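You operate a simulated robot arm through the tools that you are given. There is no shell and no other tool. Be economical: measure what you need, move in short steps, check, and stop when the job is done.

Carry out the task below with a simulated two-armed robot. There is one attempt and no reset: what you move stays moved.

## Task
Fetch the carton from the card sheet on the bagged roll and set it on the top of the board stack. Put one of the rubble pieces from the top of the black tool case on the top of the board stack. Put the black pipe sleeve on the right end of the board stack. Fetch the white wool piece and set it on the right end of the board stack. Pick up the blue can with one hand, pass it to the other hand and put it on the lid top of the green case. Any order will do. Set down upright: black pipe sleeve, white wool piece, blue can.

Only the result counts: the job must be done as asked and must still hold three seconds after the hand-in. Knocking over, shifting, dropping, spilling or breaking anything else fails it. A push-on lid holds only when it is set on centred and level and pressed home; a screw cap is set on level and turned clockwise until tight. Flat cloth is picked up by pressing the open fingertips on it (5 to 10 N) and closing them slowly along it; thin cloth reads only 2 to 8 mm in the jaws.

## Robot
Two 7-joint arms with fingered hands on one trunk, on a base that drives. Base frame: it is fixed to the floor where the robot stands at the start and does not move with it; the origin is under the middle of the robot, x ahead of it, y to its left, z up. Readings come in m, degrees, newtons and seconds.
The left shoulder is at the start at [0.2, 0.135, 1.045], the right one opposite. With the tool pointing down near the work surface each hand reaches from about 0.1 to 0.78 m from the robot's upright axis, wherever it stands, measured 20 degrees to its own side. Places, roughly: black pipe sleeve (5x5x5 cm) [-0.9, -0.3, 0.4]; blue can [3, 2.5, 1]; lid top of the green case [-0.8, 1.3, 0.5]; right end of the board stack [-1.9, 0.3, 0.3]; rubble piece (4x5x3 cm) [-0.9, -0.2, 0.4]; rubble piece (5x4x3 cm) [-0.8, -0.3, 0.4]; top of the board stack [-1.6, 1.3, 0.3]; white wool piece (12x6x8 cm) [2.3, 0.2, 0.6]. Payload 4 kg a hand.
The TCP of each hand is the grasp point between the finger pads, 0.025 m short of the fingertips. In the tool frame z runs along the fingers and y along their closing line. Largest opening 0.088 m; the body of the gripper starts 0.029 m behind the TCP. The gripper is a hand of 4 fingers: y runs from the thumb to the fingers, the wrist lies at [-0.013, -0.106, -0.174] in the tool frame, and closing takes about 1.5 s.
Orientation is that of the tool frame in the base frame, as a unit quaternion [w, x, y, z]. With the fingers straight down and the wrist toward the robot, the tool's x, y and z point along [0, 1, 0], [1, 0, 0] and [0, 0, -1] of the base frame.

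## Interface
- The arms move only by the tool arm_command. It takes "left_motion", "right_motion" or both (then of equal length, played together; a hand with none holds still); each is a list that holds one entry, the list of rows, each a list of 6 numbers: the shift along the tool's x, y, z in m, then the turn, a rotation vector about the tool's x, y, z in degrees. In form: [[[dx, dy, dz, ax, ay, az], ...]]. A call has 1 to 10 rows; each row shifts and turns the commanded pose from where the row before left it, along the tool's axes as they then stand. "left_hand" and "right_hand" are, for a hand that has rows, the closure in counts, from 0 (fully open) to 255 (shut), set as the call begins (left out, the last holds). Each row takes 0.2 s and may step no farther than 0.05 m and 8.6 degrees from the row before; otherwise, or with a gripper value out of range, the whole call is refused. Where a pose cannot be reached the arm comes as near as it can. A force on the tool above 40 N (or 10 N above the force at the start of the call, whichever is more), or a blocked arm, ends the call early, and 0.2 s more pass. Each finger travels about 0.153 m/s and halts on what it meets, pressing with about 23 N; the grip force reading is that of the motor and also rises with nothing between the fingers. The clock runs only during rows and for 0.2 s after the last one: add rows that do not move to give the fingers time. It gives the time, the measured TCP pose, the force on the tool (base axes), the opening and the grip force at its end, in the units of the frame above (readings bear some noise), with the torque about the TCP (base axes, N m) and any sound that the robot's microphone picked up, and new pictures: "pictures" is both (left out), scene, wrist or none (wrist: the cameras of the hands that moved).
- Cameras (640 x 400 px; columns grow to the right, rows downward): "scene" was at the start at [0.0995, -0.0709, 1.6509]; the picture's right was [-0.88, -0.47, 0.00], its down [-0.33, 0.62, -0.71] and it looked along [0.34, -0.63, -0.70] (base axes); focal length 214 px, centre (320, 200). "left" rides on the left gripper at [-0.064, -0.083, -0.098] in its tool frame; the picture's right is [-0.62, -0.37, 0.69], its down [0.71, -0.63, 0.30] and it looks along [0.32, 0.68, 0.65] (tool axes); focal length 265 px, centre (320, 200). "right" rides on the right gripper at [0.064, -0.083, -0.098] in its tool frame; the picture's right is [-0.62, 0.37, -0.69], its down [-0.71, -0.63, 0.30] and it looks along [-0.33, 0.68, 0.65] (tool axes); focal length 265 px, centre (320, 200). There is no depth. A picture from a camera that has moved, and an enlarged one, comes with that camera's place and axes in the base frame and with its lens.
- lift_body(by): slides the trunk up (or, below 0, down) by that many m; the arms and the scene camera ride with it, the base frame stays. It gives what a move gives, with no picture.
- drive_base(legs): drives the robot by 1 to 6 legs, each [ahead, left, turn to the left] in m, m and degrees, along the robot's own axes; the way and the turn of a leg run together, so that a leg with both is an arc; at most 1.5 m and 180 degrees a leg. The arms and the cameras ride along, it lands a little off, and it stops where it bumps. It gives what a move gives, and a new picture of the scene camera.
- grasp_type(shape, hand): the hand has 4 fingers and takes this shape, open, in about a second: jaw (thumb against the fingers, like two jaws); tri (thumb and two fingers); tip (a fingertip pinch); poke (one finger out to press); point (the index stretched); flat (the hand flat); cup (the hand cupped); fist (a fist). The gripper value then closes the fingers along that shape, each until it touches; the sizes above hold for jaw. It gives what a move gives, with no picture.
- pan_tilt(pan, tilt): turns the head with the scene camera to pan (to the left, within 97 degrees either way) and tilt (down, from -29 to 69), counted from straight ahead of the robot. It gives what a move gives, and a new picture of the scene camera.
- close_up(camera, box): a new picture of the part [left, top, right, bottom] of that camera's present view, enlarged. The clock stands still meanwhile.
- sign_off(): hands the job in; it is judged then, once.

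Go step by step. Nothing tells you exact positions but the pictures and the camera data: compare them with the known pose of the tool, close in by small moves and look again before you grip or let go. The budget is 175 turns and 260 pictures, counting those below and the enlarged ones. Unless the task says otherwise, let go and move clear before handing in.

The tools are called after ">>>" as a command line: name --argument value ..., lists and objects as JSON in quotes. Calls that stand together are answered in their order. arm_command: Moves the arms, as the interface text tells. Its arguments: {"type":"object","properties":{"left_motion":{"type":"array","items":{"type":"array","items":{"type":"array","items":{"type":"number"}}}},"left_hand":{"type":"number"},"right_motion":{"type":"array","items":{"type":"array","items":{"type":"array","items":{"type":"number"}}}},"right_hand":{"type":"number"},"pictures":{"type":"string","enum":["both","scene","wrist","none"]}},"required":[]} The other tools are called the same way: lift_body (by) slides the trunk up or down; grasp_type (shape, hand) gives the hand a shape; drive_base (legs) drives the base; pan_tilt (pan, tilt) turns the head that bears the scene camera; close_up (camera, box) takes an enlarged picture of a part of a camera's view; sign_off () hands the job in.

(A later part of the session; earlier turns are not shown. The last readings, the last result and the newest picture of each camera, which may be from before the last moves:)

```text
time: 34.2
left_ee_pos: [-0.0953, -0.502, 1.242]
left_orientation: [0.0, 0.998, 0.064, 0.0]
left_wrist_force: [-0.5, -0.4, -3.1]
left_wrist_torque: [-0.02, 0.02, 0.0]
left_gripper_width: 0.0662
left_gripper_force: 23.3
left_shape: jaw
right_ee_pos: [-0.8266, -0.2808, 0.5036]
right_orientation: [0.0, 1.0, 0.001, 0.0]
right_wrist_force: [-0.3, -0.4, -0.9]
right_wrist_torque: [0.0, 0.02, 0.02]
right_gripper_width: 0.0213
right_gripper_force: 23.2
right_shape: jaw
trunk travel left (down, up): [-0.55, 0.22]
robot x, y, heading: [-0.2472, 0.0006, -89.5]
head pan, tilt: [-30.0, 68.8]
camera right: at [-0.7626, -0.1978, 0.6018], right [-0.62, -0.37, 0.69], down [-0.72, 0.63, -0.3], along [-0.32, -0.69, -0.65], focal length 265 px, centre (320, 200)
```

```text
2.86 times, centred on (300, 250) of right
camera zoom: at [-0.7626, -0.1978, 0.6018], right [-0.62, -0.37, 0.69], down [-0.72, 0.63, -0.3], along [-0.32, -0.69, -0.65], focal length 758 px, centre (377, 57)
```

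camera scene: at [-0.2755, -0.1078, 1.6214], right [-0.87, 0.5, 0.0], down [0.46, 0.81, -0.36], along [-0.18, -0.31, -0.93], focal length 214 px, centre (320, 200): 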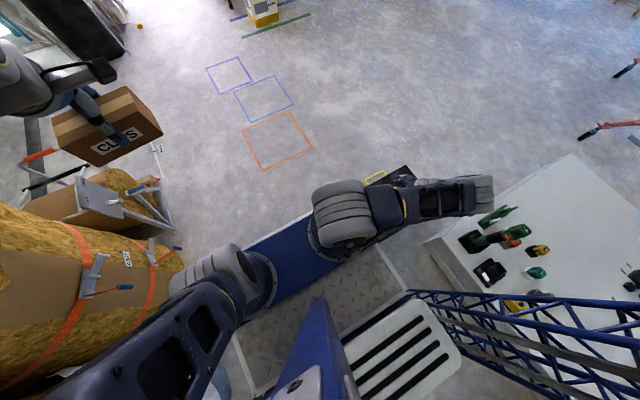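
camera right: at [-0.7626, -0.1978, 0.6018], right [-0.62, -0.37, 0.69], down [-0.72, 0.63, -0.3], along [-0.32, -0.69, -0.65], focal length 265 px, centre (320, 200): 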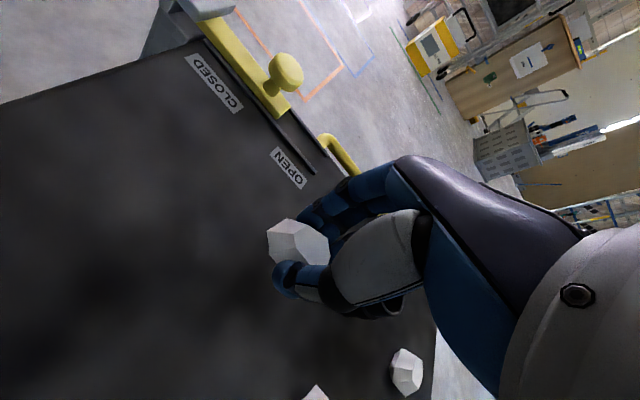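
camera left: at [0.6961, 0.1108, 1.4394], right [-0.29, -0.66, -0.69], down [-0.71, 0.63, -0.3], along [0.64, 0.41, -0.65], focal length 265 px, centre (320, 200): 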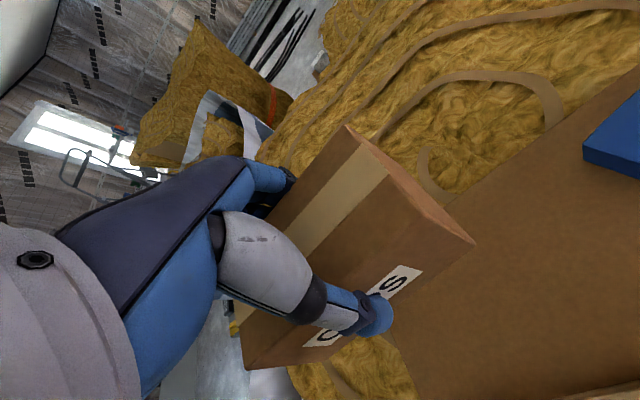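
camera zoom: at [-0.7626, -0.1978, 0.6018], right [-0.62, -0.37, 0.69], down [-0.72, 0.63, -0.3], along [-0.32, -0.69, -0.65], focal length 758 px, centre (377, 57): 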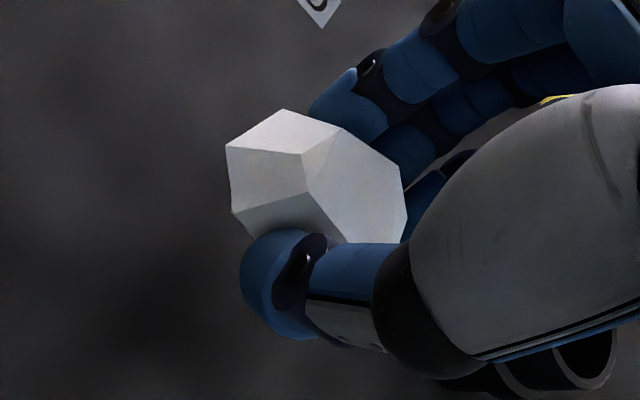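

Rubble is held. I raise it and turn the wrist so that its camera shows the robot's own base footprint.

>>> arm_command --right_motion '[[[0, 0, -0.05, 0, 0, 0], [0, 0, -0.05, 0, 0, 0], [0, 0, -0.05, 0, 0, 0], [0, 0, -0.05, 0, 0, 0], [0, 0, -0.05, 0, 0, -8], [0, 0, 0, 0, 0, -8.5], [0, 0, 0, 0, 0, -8.5], [0, 0, 0, 0, 0, -8.5], [0, 0, 0, 0, 0, -8.5], [0, 0, 0, 0, 0, -8.5]]]' --pictures "none"

>>> arm_command --right_motion '[[[0, 0, 0, 0, 0, -8.5], [0, 0, 0, 0, 0, -8.5], [0, 0, 0, 0, 0, -8.5], [0, 0, 0, 0, 0, -8.5]]]' --pictures "wrist"

```text
time: 36.4
left_ee_pos: [-0.0957, -0.5007, 1.2422]
left_orientation: [0.001, 0.998, 0.062, 0.0]
left_wrist_force: [0.0, -0.4, -3.0]
left_wrist_torque: [0.0, 0.01, -0.01]
left_gripper_width: 0.0661
left_gripper_force: 23.2
left_shape: jaw
right_ee_pos: [-0.8266, -0.2819, 0.7521]
right_orientation: [0.0, 0.903, 0.429, -0.001]
right_wrist_force: [0.0, 0.4, -0.5]
right_wrist_torque: [-0.02, -0.01, -0.02]
right_gripper_width: 0.0211
right_gripper_force: 22.7
right_shape: jaw
trunk travel left (down, up): [-0.55, 0.22]
robot x, y, heading: [-0.2431, -0.0022, -89.7]
head pan, tilt: [-30.0, 68.8]
```

```text
time: 37.4
left_ee_pos: [-0.0946, -0.5028, 1.2425]
left_orientation: [0.0, 0.998, 0.063, 0.0]
left_wrist_force: [0.4, -1.3, -3.3]
left_wrist_torque: [0.0, 0.01, 0.01]
left_gripper_width: 0.0662
left_gripper_force: 23.1
left_shape: jaw
right_ee_pos: [-0.8274, -0.2809, 0.7529]
right_orientation: [0.0, 0.738, 0.675, 0.0]
right_wrist_force: [0.4, 0.2, -0.7]
right_wrist_torque: [0.03, 0.0, -0.01]
right_gripper_width: 0.0212
right_gripper_force: 23.2
right_shape: jaw
trunk travel left (down, up): [-0.55, 0.22]
robot x, y, heading: [-0.2481, -0.0007, -89.8]
head pan, tilt: [-30.0, 68.8]
camera right: at [-0.9044, -0.2094, 0.8521], right [0.31, -0.65, 0.69], down [-0.69, -0.65, -0.3], along [0.65, -0.39, -0.65], focal length 265 px, centre (320, 200)
```

right: 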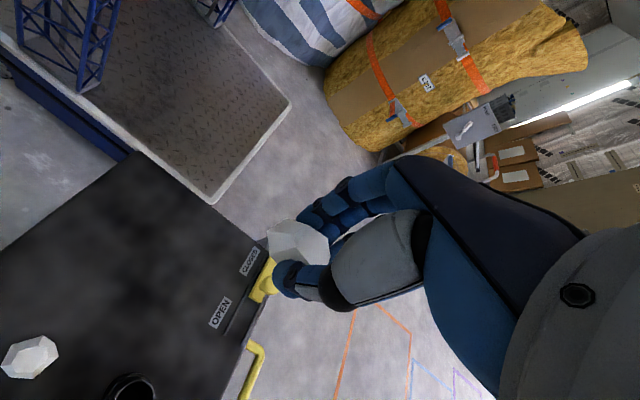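

The base is about ±0.29 m wide and 0.31 m ahead of the axis, so I can get close. I bring the right hand to the front, then drive round the tool case to the south side of the board stack's right end.

>>> arm_command --right_motion '[[[-0.0207, 0.0416, -0.014, 0, 0, 0], [-0.0207, 0.0416, -0.014, 0, 0, 0], [-0.0207, 0.0416, -0.014, 0, 0, 0], [-0.0207, 0.0416, -0.014, 0, 0, 0], [-0.0207, 0.0416, -0.014, 0, 0, 0], [-0.0207, 0.0416, -0.014, 0, 0, 0], [-0.0207, 0.0416, -0.014, 0, 0, 0], [0, 0, 0, 0, 0, 8.5], [0, 0, 0, 0, 0, 8.5], [0, 0, 0, 0, 0, 8.5]]]' --pictures "none"

>>> arm_command --right_motion '[[[0, 0, 0, 0, 0, 8.5], [0, 0, 0, 0, 0, 8.5], [0, 0, 0, 0, 0, 8.5], [0, 0, 0, 0, 0, 8.5], [0, 0, 0, 0, 0, 8.5], [0, 0, 0, 0, 0, 8.5]]]' --pictures "wrist"

>>> drive_base --legs '[[1.0, 0, 0], [0, 0, -90]]'

>>> pan_tilt --pan 0 --tilt 35

```text
time: 39.6
left_ee_pos: [-0.0947, -0.5031, 1.2414]
left_orientation: [0.0, 0.998, 0.064, 0.0]
left_wrist_force: [-0.8, 0.3, -2.7]
left_wrist_torque: [-0.01, 0.0, -0.01]
left_gripper_width: 0.0663
left_gripper_force: 22.8
left_shape: jaw
right_ee_pos: [-0.5495, -0.4526, 0.8522]
right_orientation: [0.0, 0.87, 0.493, 0.0]
right_wrist_force: [0.2, -0.7, -1.0]
right_wrist_torque: [-0.01, 0.0, -0.01]
right_gripper_width: 0.0208
right_gripper_force: 23.0
right_shape: jaw
trunk travel left (down, up): [-0.55, 0.22]
robot x, y, heading: [-0.2473, 0.0008, -89.7]
head pan, tilt: [-30.0, 68.8]
```

```text
time: 41.0
left_ee_pos: [-0.0962, -0.5016, 1.2416]
left_orientation: [0.0, 0.998, 0.063, 0.0]
left_wrist_force: [-0.1, -0.3, -3.2]
left_wrist_torque: [0.0, -0.01, 0.01]
left_gripper_width: 0.066
left_gripper_force: 22.8
left_shape: jaw
right_ee_pos: [-0.5603, -0.4602, 0.8472]
right_orientation: [0.0, 0.998, 0.07, 0.001]
right_wrist_force: [0.5, 0.0, 0.4]
right_wrist_torque: [0.02, 0.02, -0.02]
right_gripper_width: 0.0211
right_gripper_force: 23.0
right_shape: jaw
right hand out of reach, approached as far as the arm can: row 6
trunk travel left (down, up): [-0.55, 0.22]
robot x, y, heading: [-0.2464, -0.0007, -89.8]
head pan, tilt: [-30.0, 68.8]
camera right: at [-0.5088, -0.3688, 0.9462], right [-0.56, -0.45, 0.69], down [-0.8, 0.52, -0.3], along [-0.22, -0.72, -0.65], focal length 265 px, centre (320, 200)
```

right: 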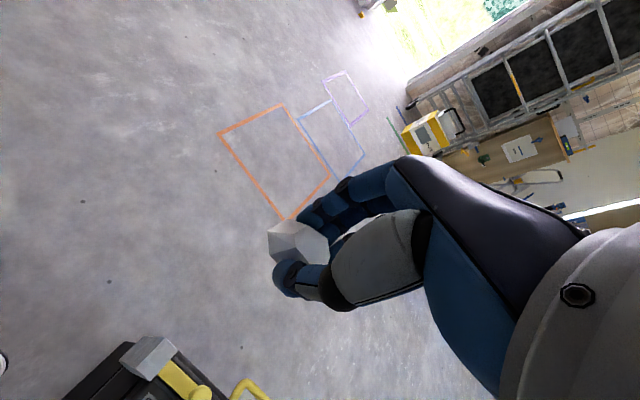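

```text
time: 50.0
left_ee_pos: [-0.7455, -1.1533, 1.2421]
left_orientation: [-0.001, 0.751, -0.66, 0.001]
left_wrist_force: [-0.5, -0.3, -2.8]
left_wrist_torque: [0.03, -0.03, 0.01]
left_gripper_width: 0.0661
left_gripper_force: 22.1
left_shape: jaw
right_ee_pos: [-0.7064, -0.6878, 0.8476]
right_orientation: [0.0, 0.757, -0.654, 0.0]
right_wrist_force: [0.0, 0.4, -0.1]
right_wrist_torque: [-0.01, 0.04, 0.0]
right_gripper_width: 0.0208
right_gripper_force: 22.9
right_shape: jaw
trunk travel left (down, up): [-0.55, 0.22]
robot x, y, heading: [-0.2425, -0.9957, -179.3]
head pan, tilt: [-30.0, 68.8]
camera scene: at [-0.3531, -0.97, 1.5213], right [0.49, 0.87, 0.0], down [0.81, -0.46, -0.36], along [-0.32, 0.18, -0.93], focal length 214 px, centre (320, 200)
```

scene: 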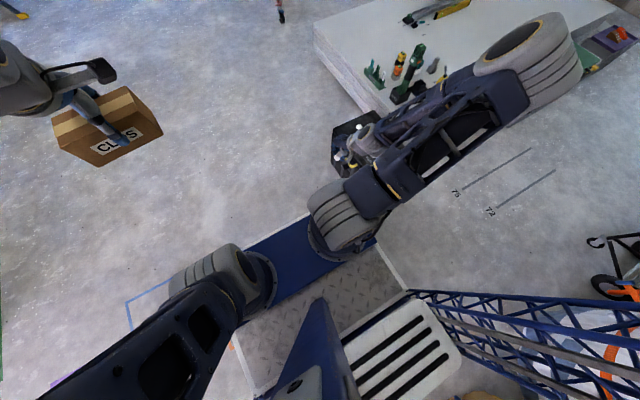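

```text
time: 51.0
left_ee_pos: [-0.745, -1.1523, 1.2417]
left_orientation: [0.0, 0.751, -0.66, 0.0]
left_wrist_force: [-0.1, 0.3, -3.5]
left_wrist_torque: [0.04, 0.02, -0.03]
left_gripper_width: 0.0663
left_gripper_force: 22.9
left_shape: jaw
right_ee_pos: [-0.7073, -0.6877, 0.8468]
right_orientation: [0.0, 0.757, -0.653, 0.0]
right_wrist_force: [0.2, -0.7, -0.6]
right_wrist_torque: [0.01, 0.03, 0.0]
right_gripper_width: 0.021
right_gripper_force: 23.4
right_shape: jaw
trunk travel left (down, up): [-0.55, 0.22]
robot x, y, heading: [-0.2432, -0.9981, -179.5]
head pan, tilt: [0.0, 35.0]
camera scene: at [-0.3925, -0.9982, 1.5649], right [-0.01, 1.0, 0.0], down [0.57, 0.0, -0.82], along [-0.82, -0.01, -0.57], focal length 214 px, centre (320, 200)
```

scene: 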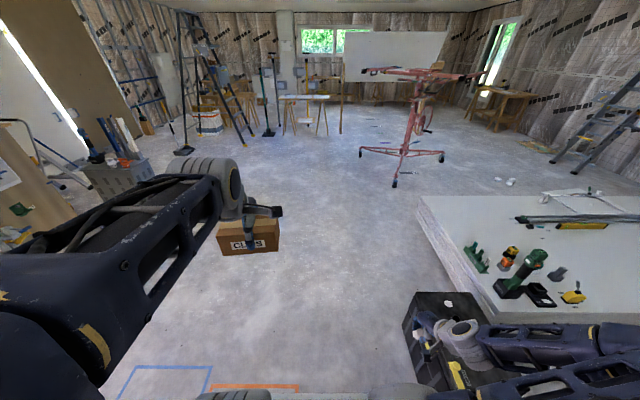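

Path ahead is clear; drive on and turn to face the stack's right end.

>>> drive_base --legs '[[1.5, 0, 0], [0.1, 0, 0], [0, 0, -90]]'

```text
time: 63.0
left_ee_pos: [-1.9978, -0.5238, 1.2419]
left_orientation: [0.0, -0.07, 0.998, 0.0]
left_wrist_force: [0.0, -0.3, -3.2]
left_wrist_torque: [0.0, -0.02, 0.0]
left_gripper_width: 0.0658
left_gripper_force: 23.4
left_shape: jaw
right_ee_pos: [-1.5324, -0.5592, 0.8467]
right_orientation: [0.001, -0.078, 0.997, 0.0]
right_wrist_force: [-0.8, 0.3, -0.1]
right_wrist_torque: [0.0, -0.02, 0.01]
right_gripper_width: 0.021
right_gripper_force: 22.7
right_shape: jaw
trunk travel left (down, up): [-0.55, 0.22]
robot x, y, heading: [-1.8421, -1.0244, 91.0]
head pan, tilt: [0.0, 35.0]
camera scene: at [-1.8409, -0.8745, 1.565], right [1.0, 0.02, 0.0], down [0.01, -0.57, -0.82], along [-0.01, 0.82, -0.57], focal length 214 px, centre (320, 200)
```

scene: 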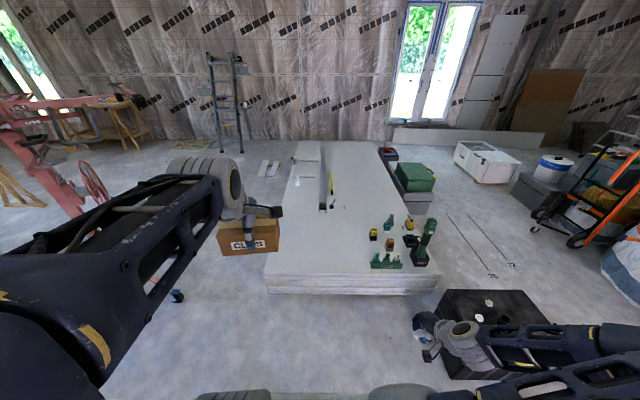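

I face the stack's right end squarely; free area is x from −2.15 to −1.6. Drive close to the edge.

>>> drive_base --legs '[[0, 0, -1], [0.65, 0, 0]]'

>>> pan_tilt --pan 0 --tilt 50

```text
time: 66.9
left_ee_pos: [-1.9867, 0.1233, 1.2422]
left_orientation: [0.0, -0.057, 0.998, 0.0]
left_wrist_force: [-0.5, -0.4, -2.1]
left_wrist_torque: [0.02, -0.03, 0.0]
left_gripper_width: 0.0657
left_gripper_force: 23.2
left_shape: jaw
right_ee_pos: [-1.5206, 0.0792, 0.8481]
right_orientation: [0.0, -0.067, 0.998, -0.001]
right_wrist_force: [-0.5, -0.3, 0.1]
right_wrist_torque: [0.04, 0.02, 0.02]
right_gripper_width: 0.0207
right_gripper_force: 23.2
right_shape: jaw
trunk travel left (down, up): [-0.55, 0.22]
robot x, y, heading: [-1.8356, -0.3812, 89.4]
head pan, tilt: [0.0, 35.0]
camera scene: at [-1.8355, -0.2291, 1.565], right [1.0, -0.01, 0.0], down [0.0, -0.57, -0.82], along [0.0, 0.82, -0.57], focal length 214 px, centre (320, 200)
```

scene: 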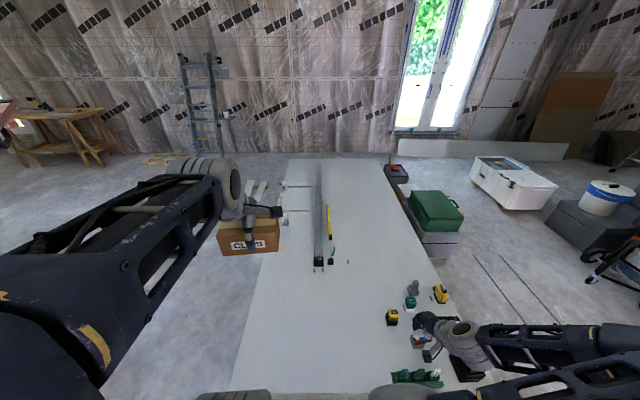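

```text
time: 67.7
left_ee_pos: [-1.9857, 0.1247, 1.2428]
left_orientation: [-0.001, -0.059, 0.998, 0.0]
left_wrist_force: [0.5, -0.6, -2.7]
left_wrist_torque: [0.0, -0.01, 0.0]
left_gripper_width: 0.0658
left_gripper_force: 22.9
left_shape: jaw
right_ee_pos: [-1.5213, 0.0792, 0.847]
right_orientation: [-0.001, -0.067, 0.998, 0.0]
right_wrist_force: [0.9, -1.3, -0.4]
right_wrist_torque: [0.0, -0.02, 0.03]
right_gripper_width: 0.0209
right_gripper_force: 23.2
right_shape: jaw
trunk travel left (down, up): [-0.55, 0.22]
robot x, y, heading: [-1.8356, -0.3815, 89.9]
head pan, tilt: [0.0, 50.0]
camera scene: at [-1.8356, -0.2402, 1.5433], right [1.0, -0.01, 0.0], down [0.0, -0.77, -0.64], along [0.0, 0.64, -0.77], focal length 214 px, centre (320, 200)
```

scene: 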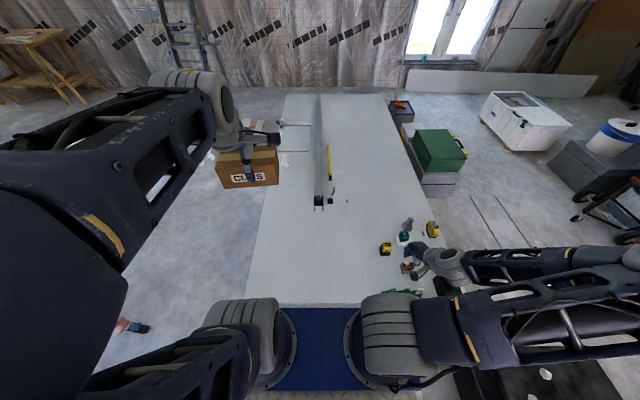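

Move both hands over the free area, then lower the trunk.

>>> arm_command --left_motion '[[[0.002, 0.033, 0, 0, 0, 0], [0.002, 0.033, 0, 0, 0, 0], [0.002, 0.033, 0, 0, 0, 0], [0.002, 0.033, 0, 0, 0, 0], [0.002, 0.033, 0, 0, 0, 0], [0.002, 0.033, 0, 0, 0, 0]]]' --right_motion '[[[0.0215, 0.04, 0, 0, 0, 0], [0.0215, 0.04, 0, 0, 0, 0], [0.0215, 0.04, 0, 0, 0, 0], [0.0215, 0.04, 0, 0, 0, 0], [0.0215, 0.04, 0, 0, 0, 0], [0.0215, 0.04, 0, 0, 0, 0]]]' --pictures "none"

>>> lift_body --by -0.25

>>> pan_tilt --pan 0 --tilt 55

```text
time: 69.1
left_ee_pos: [-2.0204, 0.3197, 1.242]
left_orientation: [0.0, -0.059, 0.998, 0.0]
left_wrist_force: [-0.2, 0.0, -2.9]
left_wrist_torque: [0.02, -0.05, -0.03]
left_gripper_width: 0.0656
left_gripper_force: 22.5
left_shape: jaw
right_ee_pos: [-1.6794, 0.2996, 0.8468]
right_orientation: [-0.001, -0.066, 0.998, -0.001]
right_wrist_force: [-0.7, 0.2, 0.0]
right_wrist_torque: [0.02, 0.02, -0.01]
right_gripper_width: 0.0207
right_gripper_force: 23.1
right_shape: jaw
trunk travel left (down, up): [-0.55, 0.22]
robot x, y, heading: [-1.8335, -0.3803, 89.4]
head pan, tilt: [0.0, 50.0]
```

```text
time: 71.7
left_ee_pos: [-2.0208, 0.3185, 0.9924]
left_orientation: [0.0, -0.058, 0.998, 0.0]
left_wrist_force: [-0.5, -1.1, -3.4]
left_wrist_torque: [0.03, -0.02, 0.02]
left_gripper_width: 0.066
left_gripper_force: 23.3
left_shape: jaw
right_ee_pos: [-1.68, 0.2988, 0.5966]
right_orientation: [0.0, -0.067, 0.998, 0.0]
right_wrist_force: [-0.7, -0.3, 0.0]
right_wrist_torque: [0.04, 0.03, 0.01]
right_gripper_width: 0.0208
right_gripper_force: 22.6
right_shape: jaw
trunk travel left (down, up): [-0.3, 0.47]
robot x, y, heading: [-1.8354, -0.3772, 89.7]
head pan, tilt: [0.0, 50.0]
```

```text
time: 72.3
left_ee_pos: [-2.0198, 0.3193, 0.9919]
left_orientation: [0.0, -0.059, 0.998, 0.0]
left_wrist_force: [0.1, 0.4, -3.4]
left_wrist_torque: [-0.01, 0.01, 0.04]
left_gripper_width: 0.0656
left_gripper_force: 23.1
left_shape: jaw
right_ee_pos: [-1.6801, 0.299, 0.5968]
right_orientation: [0.0, -0.067, 0.998, 0.0]
right_wrist_force: [0.0, -1.0, -0.2]
right_wrist_torque: [-0.05, -0.02, 0.0]
right_gripper_width: 0.0205
right_gripper_force: 23.5
right_shape: jaw
trunk travel left (down, up): [-0.3, 0.47]
robot x, y, heading: [-1.8394, -0.3789, 89.5]
head pan, tilt: [0.0, 55.0]
camera scene: at [-1.8356, -0.2451, 1.2868], right [1.0, -0.01, 0.0], down [0.0, -0.82, -0.57], along [0.0, 0.57, -0.82], focal length 214 px, centre (320, 200)
```

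scene: 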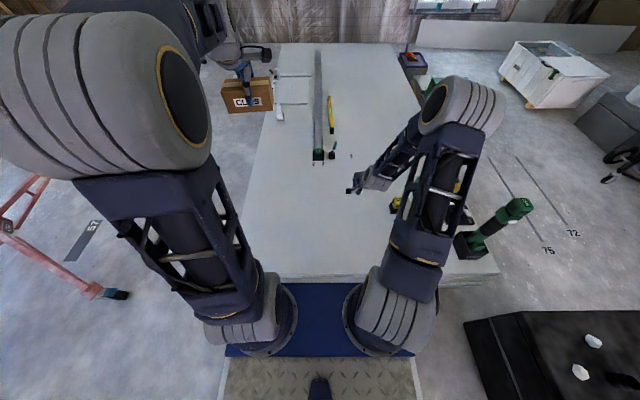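

Both hands are over the stack. Lower the left with the carton, and the right with the rubble, to just above the surface.

>>> arm_command --left_motion '[[[-0.01, 0, 0.048, 0, 0, 0], [-0.01, 0, 0.048, 0, 0, 0], [-0.01, 0, 0.048, 0, 0, 0], [-0.005, 0, 0.049, 0, 0, 0], [0, 0, 0.05, 0, 0, 0], [0, 0, 0.05, 0, 0, 0], [0, 0, 0.05, 0, 0, 0], [0, 0, 0.05, 0, 0, 0], [0, 0, 0.05, 0, 0, 0], [0, 0, 0.05, 0, 0, 0]]]' --right_motion '[[[0, 0, 0.02, 0, 0, 0], [0, 0, 0.02, 0, 0, 0], [0, 0, 0.02, 0, 0, 0], [0, 0, 0.02, 0, 0, 0], [0, 0, 0.02, 0, 0, 0], [0, 0, 0.02, 0, 0, 0], [0, 0, 0.02, 0, 0, 0], [0, 0, 0.02, 0, 0, 0], [0, 0, 0.02, 0, 0, 0], [0, 0, 0.02, 0, 0, 0]]]' --pictures "both"

```text
time: 74.5
left_ee_pos: [-1.9854, 0.3223, 0.4999]
left_orientation: [0.0, -0.059, 0.998, 0.001]
left_wrist_force: [0.1, -0.4, -2.8]
left_wrist_torque: [0.01, 0.0, 0.0]
left_gripper_width: 0.0656
left_gripper_force: 22.9
left_shape: jaw
right_ee_pos: [-1.6801, 0.2991, 0.3964]
right_orientation: [0.0, -0.067, 0.998, 0.0]
right_wrist_force: [-0.2, 0.6, -0.1]
right_wrist_torque: [-0.03, -0.01, 0.0]
right_gripper_width: 0.0204
right_gripper_force: 23.0
right_shape: jaw
trunk travel left (down, up): [-0.3, 0.47]
robot x, y, heading: [-1.835, -0.3789, 89.7]
head pan, tilt: [0.0, 55.0]
camera scene: at [-1.8356, -0.2452, 1.2869], right [1.0, -0.01, 0.0], down [0.0, -0.82, -0.57], along [0.0, 0.57, -0.82], focal length 214 px, centre (320, 200)
camera right: at [-1.7323, 0.2078, 0.4955], right [0.57, 0.45, 0.69], down [0.79, -0.53, -0.3], along [0.23, 0.72, -0.65], focal length 265 px, centre (320, 200)
camera left: at [-1.9124, 0.2485, 0.5972], right [0.66, -0.29, -0.69], down [-0.64, -0.71, -0.3], along [-0.4, 0.64, -0.65], focal length 265 px, centre (320, 200)
```

scene: 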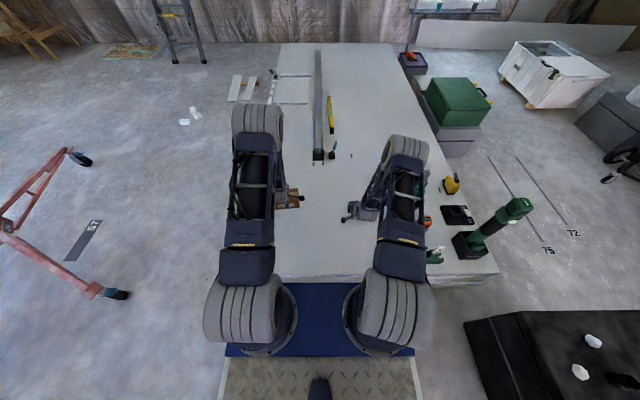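
right: 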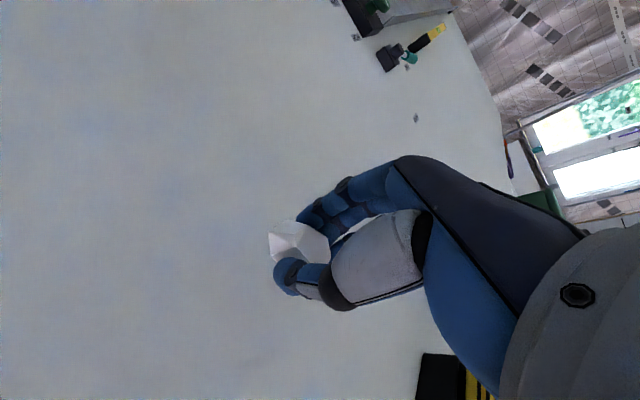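
left: 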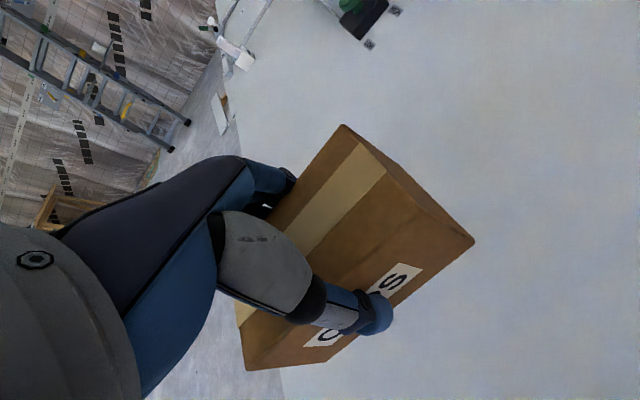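

>>> arm_command --left_motion '[[[0, 0, 0.03, 0, 0, 0], [0, 0, 0.03, 0, 0, 0], [0, 0, 0.03, 0, 0, 0], [0, 0, 0.02, 0, 0, 0], [0, 0, 0.01, 0, 0, 0], [0, 0, 0.005, 0, 0, 0]]]' --right_motion '[[[0, 0, 0.01, 0, 0, 0], [0, 0, 0.01, 0, 0, 0], [0, 0, 0.01, 0, 0, 0], [0, 0, 0.008, 0, 0, 0], [0, 0, 0.005, 0, 0, 0], [0, 0, 0.005, 0, 0, 0]]]' --pictures "wrist"

```text
time: 75.7
left_ee_pos: [-1.9854, 0.3223, 0.3835]
left_orientation: [0.0, -0.06, 0.998, 0.0]
left_wrist_force: [-0.6, 0.3, -1.8]
left_wrist_torque: [-0.02, -0.02, -0.03]
left_gripper_width: 0.0655
left_gripper_force: 23.2
left_shape: jaw
right_ee_pos: [-1.68, 0.3037, 0.36]
right_orientation: [0.0, -0.067, 0.998, 0.006]
right_wrist_force: [0.5, -12.9, 32.5]
right_wrist_torque: [-0.43, -0.04, -0.01]
right_gripper_width: 0.0246
right_gripper_force: 22.9
right_shape: jaw
trunk travel left (down, up): [-0.3, 0.47]
robot x, y, heading: [-1.8395, -0.376, 89.6]
head pan, tilt: [0.0, 55.0]
stopped in row 5 (right hand): the force on the tool passed its limit (the readings are from after the stop); the commanded pose is now the measured one
camera right: at [-1.7325, 0.2113, 0.4583], right [0.57, 0.44, 0.7], down [0.79, -0.52, -0.31], along [0.23, 0.73, -0.65], focal length 265 px, centre (320, 200)
camera left: at [-1.9127, 0.2485, 0.481], right [0.66, -0.29, -0.69], down [-0.64, -0.71, -0.3], along [-0.4, 0.64, -0.65], focal length 265 px, centre (320, 200)
```

right: 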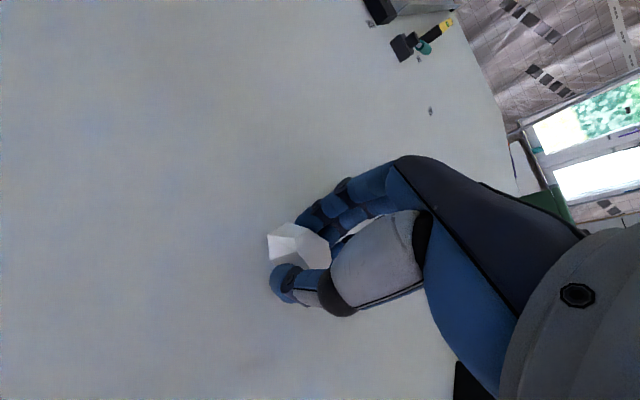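
left: 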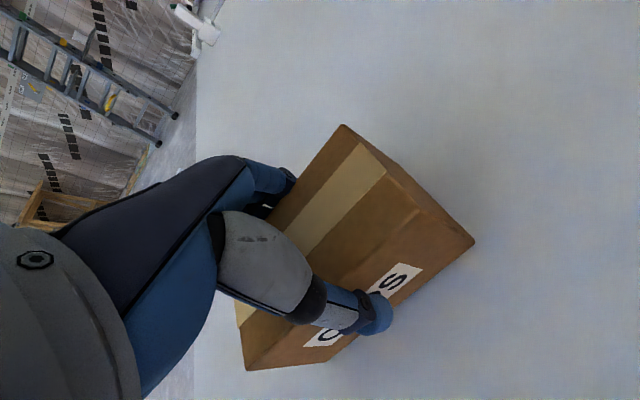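

The rubble touches the top (surface z≈0.33). I ease off, open the right hand; and set the carton down in fine steps.

>>> arm_command --right_motion '[[[0, 0, -0.003, 0, 0, 0], [0, 0, 0, 0, 0, 0], [0, 0, 0, 0, 0, 0], [0, 0, 0, 0, 0, 0], [0, 0, 0, 0, 0, 0], [0, 0, 0, 0, 0, 0]]]' --right_hand 0 --left_motion '[[[0, 0, 0.003, 0, 0, 0], [0, 0, 0.002, 0, 0, 0], [0, 0, 0.002, 0, 0, 0], [0, 0, 0, 0, 0, 0], [0, 0, 0, 0, 0, 0], [0, 0, 0, 0, 0, 0]]]' --pictures "wrist"

```text
time: 77.1
left_ee_pos: [-1.985, 0.3242, 0.3775]
left_orientation: [0.0, -0.059, 0.998, 0.001]
left_wrist_force: [1.8, -7.5, 29.5]
left_wrist_torque: [0.59, 0.14, -0.03]
left_gripper_width: 0.0641
left_gripper_force: 22.4
left_shape: jaw
right_ee_pos: [-1.6814, 0.3032, 0.3608]
right_orientation: [-0.001, -0.067, 0.998, 0.004]
right_wrist_force: [0.3, 0.4, -0.1]
right_wrist_torque: [0.0, -0.03, 0.02]
right_gripper_width: 0.0877
right_gripper_force: 0.2
right_shape: jaw
trunk travel left (down, up): [-0.3, 0.47]
robot x, y, heading: [-1.8374, -0.3831, 89.5]
head pan, tilt: [0.0, 55.0]
camera right: at [-1.7322, 0.2108, 0.4599], right [0.57, 0.44, 0.7], down [0.79, -0.53, -0.31], along [0.23, 0.73, -0.65], focal length 265 px, centre (320, 200)
camera left: at [-1.9126, 0.2495, 0.4745], right [0.66, -0.29, -0.69], down [-0.64, -0.71, -0.31], along [-0.4, 0.64, -0.65], focal length 265 px, centre (320, 200)
```

right: 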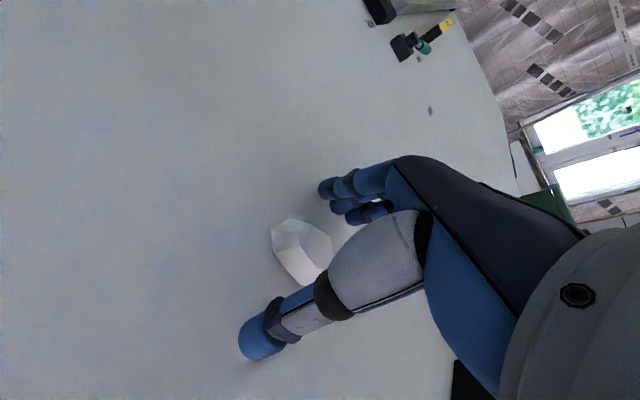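
left: 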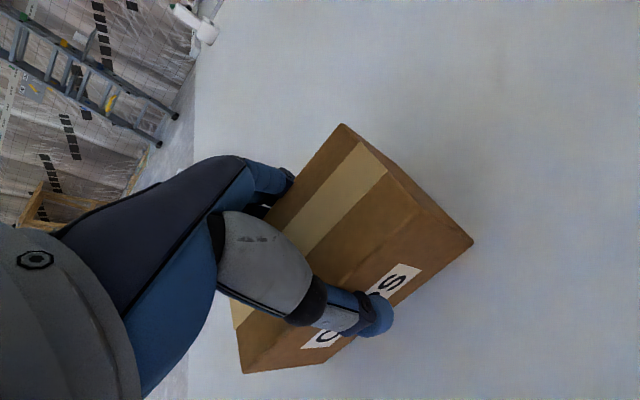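

Both on the surface. Ease the left up 2 mm, open it, and raise the right hand; then raise the left.

>>> arm_command --left_motion '[[[0, 0, -0.002, 0, 0, 0], [0, 0, 0, 0, 0, 0], [0, 0, 0, 0, 0, 0], [0, 0, 0, 0, 0, 0], [0, 0, 0, 0, 0, 0]]]' --left_hand 0 --right_motion '[[[0, 0, -0.02, 0, 0, 0], [0, 0, -0.04, 0, 0, 0], [0, 0, -0.04, 0, 0, 0], [0, 0, -0.04, 0, 0, 0], [0, 0, -0.04, 0, 0, 0]]]' --pictures "none"

>>> arm_command --left_motion '[[[0, 0, -0.02, 0, 0, 0], [0, 0, -0.04, 0, 0, 0], [0, 0, -0.05, 0, 0, 0], [0, 0, -0.05, 0, 0, 0], [0, 0, -0.05, 0, 0, 0]]]' --right_motion '[[[0, 0, -0.02, 0, 0, 0], [0, 0, -0.02, 0, 0, 0], [0, 0, -0.02, 0, 0, 0], [0, 0, -0.02, 0, 0, 0], [0, 0, -0.02, 0, 0, 0]]]' --pictures "wrist"

```text
time: 78.3
left_ee_pos: [-1.9865, 0.3229, 0.3771]
left_orientation: [0.0, -0.058, 0.998, 0.0]
left_wrist_force: [1.6, -0.6, 4.7]
left_wrist_torque: [0.08, -0.01, 0.04]
left_gripper_width: 0.0879
left_gripper_force: 0.1
left_shape: jaw
right_ee_pos: [-1.679, 0.3018, 0.5409]
right_orientation: [0.0, -0.068, 0.998, 0.005]
right_wrist_force: [0.1, -0.4, -0.1]
right_wrist_torque: [0.02, -0.01, -0.02]
right_gripper_width: 0.0878
right_gripper_force: 0.1
right_shape: jaw
trunk travel left (down, up): [-0.3, 0.47]
robot x, y, heading: [-1.8365, -0.3778, 89.7]
head pan, tilt: [0.0, 55.0]
```

```text
time: 79.5
left_ee_pos: [-1.9849, 0.3214, 0.5874]
left_orientation: [0.0, -0.058, 0.998, 0.0]
left_wrist_force: [-0.4, 0.0, -1.0]
left_wrist_torque: [0.02, 0.0, -0.03]
left_gripper_width: 0.0881
left_gripper_force: 0.1
left_shape: jaw
right_ee_pos: [-1.6798, 0.3015, 0.6417]
right_orientation: [-0.001, -0.067, 0.998, 0.004]
right_wrist_force: [0.4, -0.6, -0.3]
right_wrist_torque: [-0.03, 0.0, -0.01]
right_gripper_width: 0.0875
right_gripper_force: 0.1
right_shape: jaw
trunk travel left (down, up): [-0.3, 0.47]
robot x, y, heading: [-1.8393, -0.3778, 89.5]
head pan, tilt: [0.0, 55.0]
camera right: at [-1.7319, 0.209, 0.7397], right [0.57, 0.44, 0.7], down [0.79, -0.53, -0.31], along [0.23, 0.73, -0.65], focal length 265 px, centre (320, 200)
camera left: at [-1.9129, 0.2476, 0.6857], right [0.66, -0.29, -0.69], down [-0.64, -0.71, -0.3], along [-0.4, 0.64, -0.65], focal length 265 px, centre (320, 200)
```

right: 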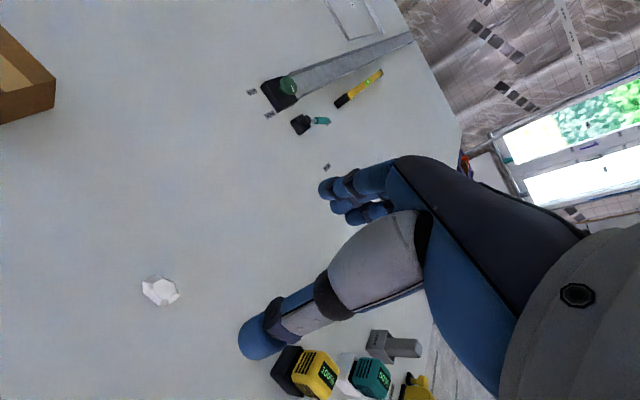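
left: 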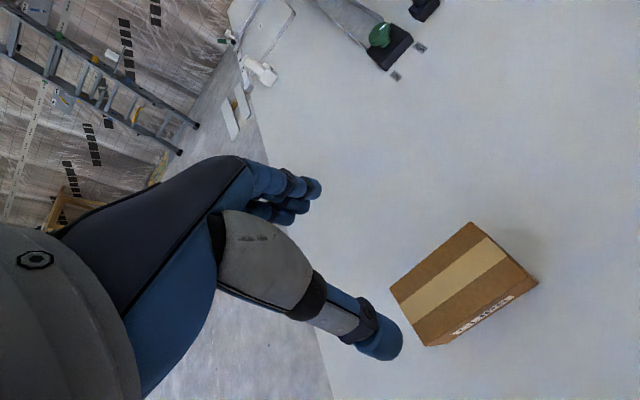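

Carton and rubble are well placed. Next the sleeve: raise trunk, back off, turn to face the tool case from the west.

>>> lift_body --by 0.25

>>> drive_base --legs '[[-0.17, 0, 0], [0, 0, -90]]'

```text
time: 82.1
left_ee_pos: [-1.9859, 0.3218, 0.8387]
left_orientation: [0.001, -0.058, 0.998, 0.0]
left_wrist_force: [-0.4, 0.3, 0.6]
left_wrist_torque: [-0.01, -0.03, 0.0]
left_gripper_width: 0.0879
left_gripper_force: 0.1
left_shape: jaw
right_ee_pos: [-1.6806, 0.3016, 0.8927]
right_orientation: [0.0, -0.068, 0.998, 0.005]
right_wrist_force: [1.0, -0.1, -0.9]
right_wrist_torque: [-0.02, 0.03, -0.02]
right_gripper_width: 0.0874
right_gripper_force: 0.2
right_shape: jaw
trunk travel left (down, up): [-0.55, 0.22]
robot x, y, heading: [-1.836, -0.3801, 90.0]
head pan, tilt: [0.0, 55.0]
```

```text
time: 87.4
left_ee_pos: [-1.1346, -0.4109, 0.8382]
left_orientation: [0.001, 0.671, 0.742, 0.0]
left_wrist_force: [0.1, -0.6, -0.9]
left_wrist_torque: [-0.01, 0.02, -0.01]
left_gripper_width: 0.0879
left_gripper_force: 0.1
left_shape: jaw
right_ee_pos: [-1.1603, -0.7163, 0.891]
right_orientation: [0.003, 0.664, 0.748, 0.004]
right_wrist_force: [-0.1, -0.6, -0.7]
right_wrist_torque: [-0.02, 0.0, -0.01]
right_gripper_width: 0.0873
right_gripper_force: 0.0
right_shape: jaw
trunk travel left (down, up): [-0.55, 0.22]
robot x, y, heading: [-1.8403, -0.5491, -1.1]
head pan, tilt: [0.0, 55.0]
camera scene: at [-1.705, -0.5502, 1.5367], right [-0.02, -1.0, 0.0], down [-0.82, 0.02, -0.57], along [0.57, -0.01, -0.82], focal length 214 px, centre (320, 200)
```

scene: 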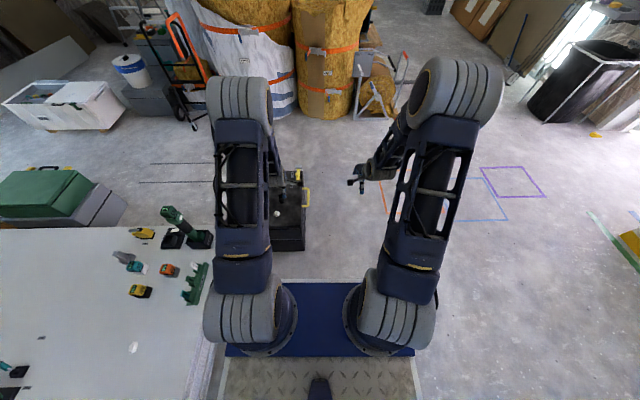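

>>> drive_base --legs '[[0.3, 0, 1]]'

>>> arm_command --left_motion '[[[0.03, -0.03, 0, 0, 0, 0], [0.03, -0.03, 0, 0, 0, 0], [0.01, -0.02, 0.02, 0, 0, 0]]]' --pictures "wrist"

```text
time: 89.4
left_ee_pos: [-0.8346, -0.401, 0.8377]
left_orientation: [0.001, 0.664, 0.748, -0.001]
left_wrist_force: [1.4, -1.1, 0.3]
left_wrist_torque: [0.0, 0.0, 0.03]
left_gripper_width: 0.0877
left_gripper_force: 0.0
left_shape: jaw
right_ee_pos: [-0.8558, -0.7088, 0.8915]
right_orientation: [0.003, 0.657, 0.754, 0.003]
right_wrist_force: [0.3, -0.3, -0.8]
right_wrist_torque: [-0.03, -0.04, 0.0]
right_gripper_width: 0.0875
right_gripper_force: 0.1
right_shape: jaw
trunk travel left (down, up): [-0.55, 0.22]
robot x, y, heading: [-1.5328, -0.549, -0.2]
head pan, tilt: [0.0, 55.0]
camera scene: at [-1.4032, -0.5516, 1.5367], right [0.0, -1.0, 0.0], down [-0.82, 0.0, -0.57], along [0.57, 0.0, -0.82], focal length 214 px, centre (320, 200)
```

scene: 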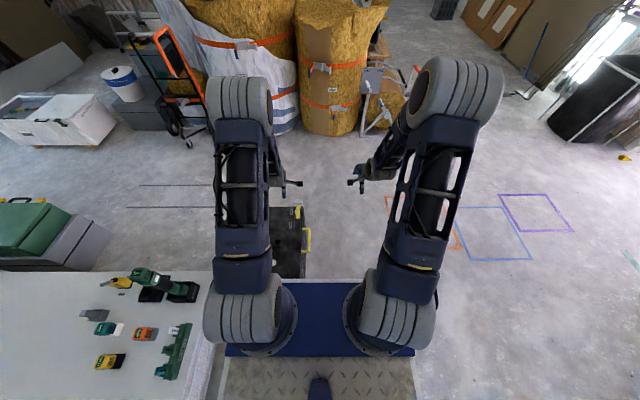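

```text
time: 90.2
left_ee_pos: [-0.9244, -0.3426, 0.8181]
left_orientation: [0.0, 0.664, 0.748, 0.0]
left_wrist_force: [0.2, -0.2, -0.6]
left_wrist_torque: [0.0, -0.02, 0.05]
left_gripper_width: 0.088
left_gripper_force: 0.0
left_shape: jaw
right_ee_pos: [-0.8552, -0.7088, 0.893]
right_orientation: [0.003, 0.657, 0.754, 0.004]
right_wrist_force: [-0.1, 0.7, 0.7]
right_wrist_torque: [0.0, 0.0, -0.02]
right_gripper_width: 0.0875
right_gripper_force: 0.1
right_shape: jaw
trunk travel left (down, up): [-0.55, 0.22]
robot x, y, heading: [-1.5349, -0.5547, -0.2]
head pan, tilt: [0.0, 55.0]
camera left: at [-1.0, -0.4149, 0.9155], right [-0.29, -0.66, -0.69], down [-0.71, 0.63, -0.31], along [0.64, 0.4, -0.65], focal length 265 px, centre (320, 200)
```

left: 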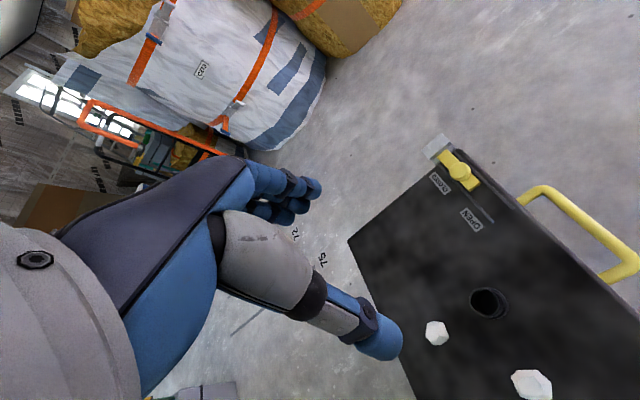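

Sleeve located at about [-0.929,-0.328]. I'll approach with the closing line diagonal to stay clear of the rubble.

>>> arm_command --left_motion '[[[0.0155, -0.003, 0, 0, 0, 0], [0, 0, 0.04, 0, 0, -7.6], [0, 0, 0.04, 0, 0, -7.6], [0, 0, 0.04, 0, 0, -7.6], [0, 0, 0.04, 0, 0, -7.6], [0, 0, 0.04, 0, 0, -7.6], [0, 0, 0.03, 0, 0, 0]]]' --pictures "wrist"

```text
time: 91.8
left_ee_pos: [-0.9269, -0.328, 0.5869]
left_orientation: [0.0, 0.384, 0.924, 0.0]
left_wrist_force: [-0.4, -0.1, -0.7]
left_wrist_torque: [0.02, 0.01, -0.01]
left_gripper_width: 0.0879
left_gripper_force: 0.1
left_shape: jaw
right_ee_pos: [-0.8564, -0.7075, 0.8921]
right_orientation: [0.002, 0.657, 0.754, 0.003]
right_wrist_force: [0.4, -0.1, -0.3]
right_wrist_torque: [0.02, -0.01, -0.04]
right_gripper_width: 0.0876
right_gripper_force: 0.0
right_shape: jaw
trunk travel left (down, up): [-0.55, 0.22]
robot x, y, heading: [-1.5346, -0.5536, -0.0]
head pan, tilt: [0.0, 55.0]
camera left: at [-0.9412, -0.4299, 0.6848], right [0.18, -0.7, -0.69], down [-0.95, 0.06, -0.3], along [0.26, 0.71, -0.65], focal length 265 px, centre (320, 200)
```

left: 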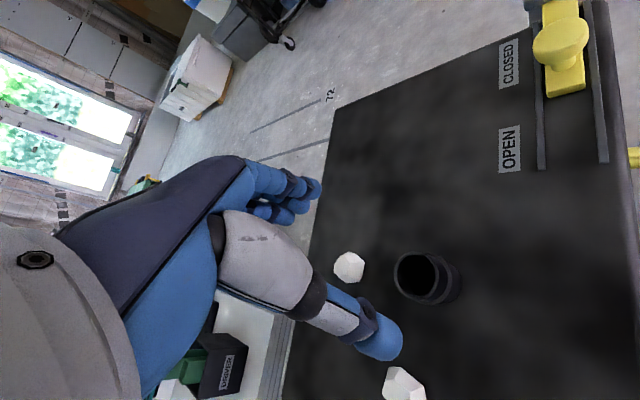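

>>> arm_command --left_motion '[[[0.0035, -0.002, 0.03, 0, 0, 0], [0, 0, 0.04, 0, 0, 0]]]' --pictures "wrist"

```text
time: 92.4
left_ee_pos: [-0.9322, -0.326, 0.5182]
left_orientation: [0.0, 0.384, 0.923, 0.0]
left_wrist_force: [0.3, -1.0, 0.3]
left_wrist_torque: [-0.01, 0.0, 0.01]
left_gripper_width: 0.0879
left_gripper_force: 0.1
left_shape: jaw
right_ee_pos: [-0.8566, -0.709, 0.8926]
right_orientation: [0.003, 0.657, 0.753, 0.004]
right_wrist_force: [-0.5, 0.4, -0.1]
right_wrist_torque: [0.0, -0.05, 0.02]
right_gripper_width: 0.0877
right_gripper_force: 0.2
right_shape: jaw
trunk travel left (down, up): [-0.55, 0.22]
robot x, y, heading: [-1.5336, -0.5529, -0.1]
head pan, tilt: [0.0, 55.0]
camera left: at [-0.9454, -0.4293, 0.6153], right [0.18, -0.7, -0.69], down [-0.95, 0.06, -0.3], along [0.26, 0.71, -0.65], focal length 265 px, centre (320, 200)
```

left: 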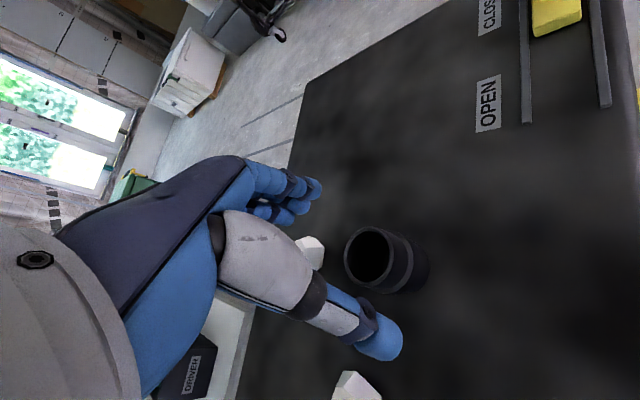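

>>> arm_command --left_motion '[[[0, 0, 0.04, 0, 0, 0], [0, 0, 0.027, 0, 0, 0]]]' --pictures "wrist"

```text
time: 93.0
left_ee_pos: [-0.9308, -0.3262, 0.4513]
left_orientation: [0.0, 0.383, 0.924, 0.001]
left_wrist_force: [0.4, 0.7, 0.6]
left_wrist_torque: [-0.03, 0.02, -0.01]
left_gripper_width: 0.0879
left_gripper_force: 0.1
left_shape: jaw
right_ee_pos: [-0.8567, -0.7087, 0.8926]
right_orientation: [0.003, 0.658, 0.753, 0.003]
right_wrist_force: [0.4, -0.8, 0.4]
right_wrist_torque: [0.02, 0.01, 0.02]
right_gripper_width: 0.0877
right_gripper_force: 0.1
right_shape: jaw
trunk travel left (down, up): [-0.55, 0.22]
robot x, y, heading: [-1.534, -0.554, -0.1]
head pan, tilt: [0.0, 55.0]
camera left: at [-0.9453, -0.4289, 0.5485], right [0.18, -0.7, -0.69], down [-0.95, 0.06, -0.31], along [0.26, 0.71, -0.65], focal length 265 px, centre (320, 200)
```

left: 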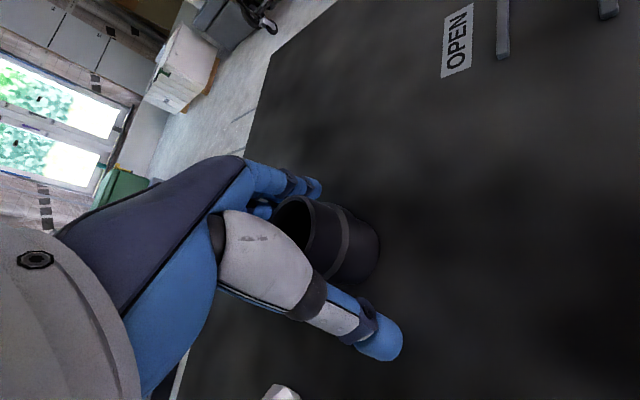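

Sleeve is between the fingers. Close and lift a little.

>>> arm_command --left_motion '[[[0, 0, 0, 0, 0, 0], [0, 0, 0, 0, 0, 0], [0, 0, 0, 0, 0, 0], [0, 0, 0, 0, 0, 0], [0, 0, 0, 0, 0, 0], [0, 0, 0, 0, 0, 0], [0, 0, -0.02, 0, 0, 0], [0, 0, -0.03, 0, 0, 0]]]' --left_hand 200 --pictures "wrist"

```text
time: 94.8
left_ee_pos: [-0.9325, -0.3262, 0.5003]
left_orientation: [0.002, 0.384, 0.923, 0.0]
left_wrist_force: [-0.3, 0.1, -0.7]
left_wrist_torque: [-0.03, 0.0, 0.02]
left_gripper_width: 0.0299
left_gripper_force: 22.6
left_shape: jaw
right_ee_pos: [-0.8563, -0.7096, 0.8923]
right_orientation: [0.003, 0.657, 0.754, 0.002]
right_wrist_force: [-0.3, -0.2, -0.6]
right_wrist_torque: [0.0, -0.03, 0.01]
right_gripper_width: 0.0877
right_gripper_force: 0.1
right_shape: jaw
trunk travel left (down, up): [-0.55, 0.22]
robot x, y, heading: [-1.5339, -0.5514, -0.1]
head pan, tilt: [0.0, 55.0]
camera left: at [-0.9461, -0.4288, 0.599], right [0.18, -0.7, -0.69], down [-0.95, 0.06, -0.3], along [0.26, 0.71, -0.65], focal length 265 px, centre (320, 200)
```

left: 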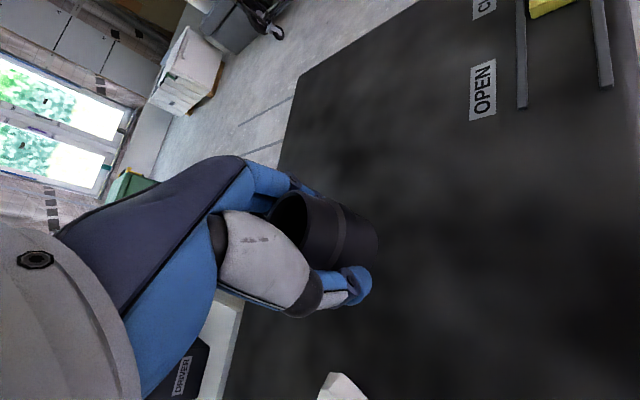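

Held. Raise and drive back to the stack's right end.

>>> arm_command --left_motion '[[[0, 0, -0.05, 0, 0, 0], [0, 0, -0.05, 0, 0, 0], [0, 0, -0.05, 0, 0, 0], [0, 0, -0.05, 0, 0, 0], [0, 0, -0.05, 0, 0, 0], [0, 0, -0.05, 0, 0, 0], [0, 0, -0.05, 0, 0, 0]]]' --pictures "none"

>>> drive_base --legs '[[-0.3, 0, 0], [0, 0, 90], [0.16, 0, 0]]'

```text
time: 96.4
left_ee_pos: [-0.9334, -0.3259, 0.85]
left_orientation: [0.0, 0.385, 0.923, -0.001]
left_wrist_force: [0.7, -0.4, -0.3]
left_wrist_torque: [-0.02, 0.0, 0.02]
left_gripper_width: 0.0298
left_gripper_force: 22.8
left_shape: jaw
right_ee_pos: [-0.8559, -0.7085, 0.8919]
right_orientation: [0.003, 0.658, 0.753, 0.003]
right_wrist_force: [-0.8, -0.4, 0.1]
right_wrist_torque: [-0.01, 0.03, 0.01]
right_gripper_width: 0.0877
right_gripper_force: 0.0
right_shape: jaw
trunk travel left (down, up): [-0.55, 0.22]
robot x, y, heading: [-1.5342, -0.5511, -0.3]
head pan, tilt: [0.0, 55.0]
```

```text
time: 103.3
left_ee_pos: [-2.0542, 0.2162, 0.8485]
left_orientation: [0.0, -0.376, 0.926, -0.001]
left_wrist_force: [-0.2, 0.1, -0.6]
left_wrist_torque: [0.03, 0.01, 0.02]
left_gripper_width: 0.0297
left_gripper_force: 22.6
left_shape: jaw
right_ee_pos: [-1.6699, 0.2892, 0.8913]
right_orientation: [0.0, -0.063, 0.998, 0.004]
right_wrist_force: [-0.9, 0.5, 0.6]
right_wrist_torque: [-0.02, 0.0, 0.03]
right_gripper_width: 0.0877
right_gripper_force: 0.0
right_shape: jaw
trunk travel left (down, up): [-0.55, 0.22]
robot x, y, heading: [-1.8331, -0.3888, 89.3]
head pan, tilt: [0.0, 55.0]
camera scene: at [-1.8311, -0.2563, 1.5367], right [1.0, -0.01, 0.0], down [-0.01, -0.82, -0.57], along [0.01, 0.57, -0.82], focal length 214 px, centre (320, 200)
```

scene: 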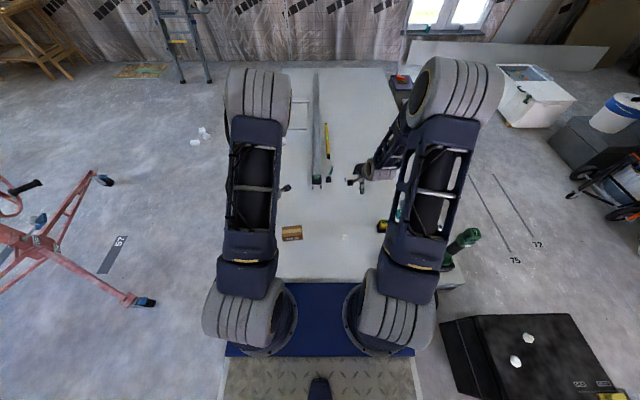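

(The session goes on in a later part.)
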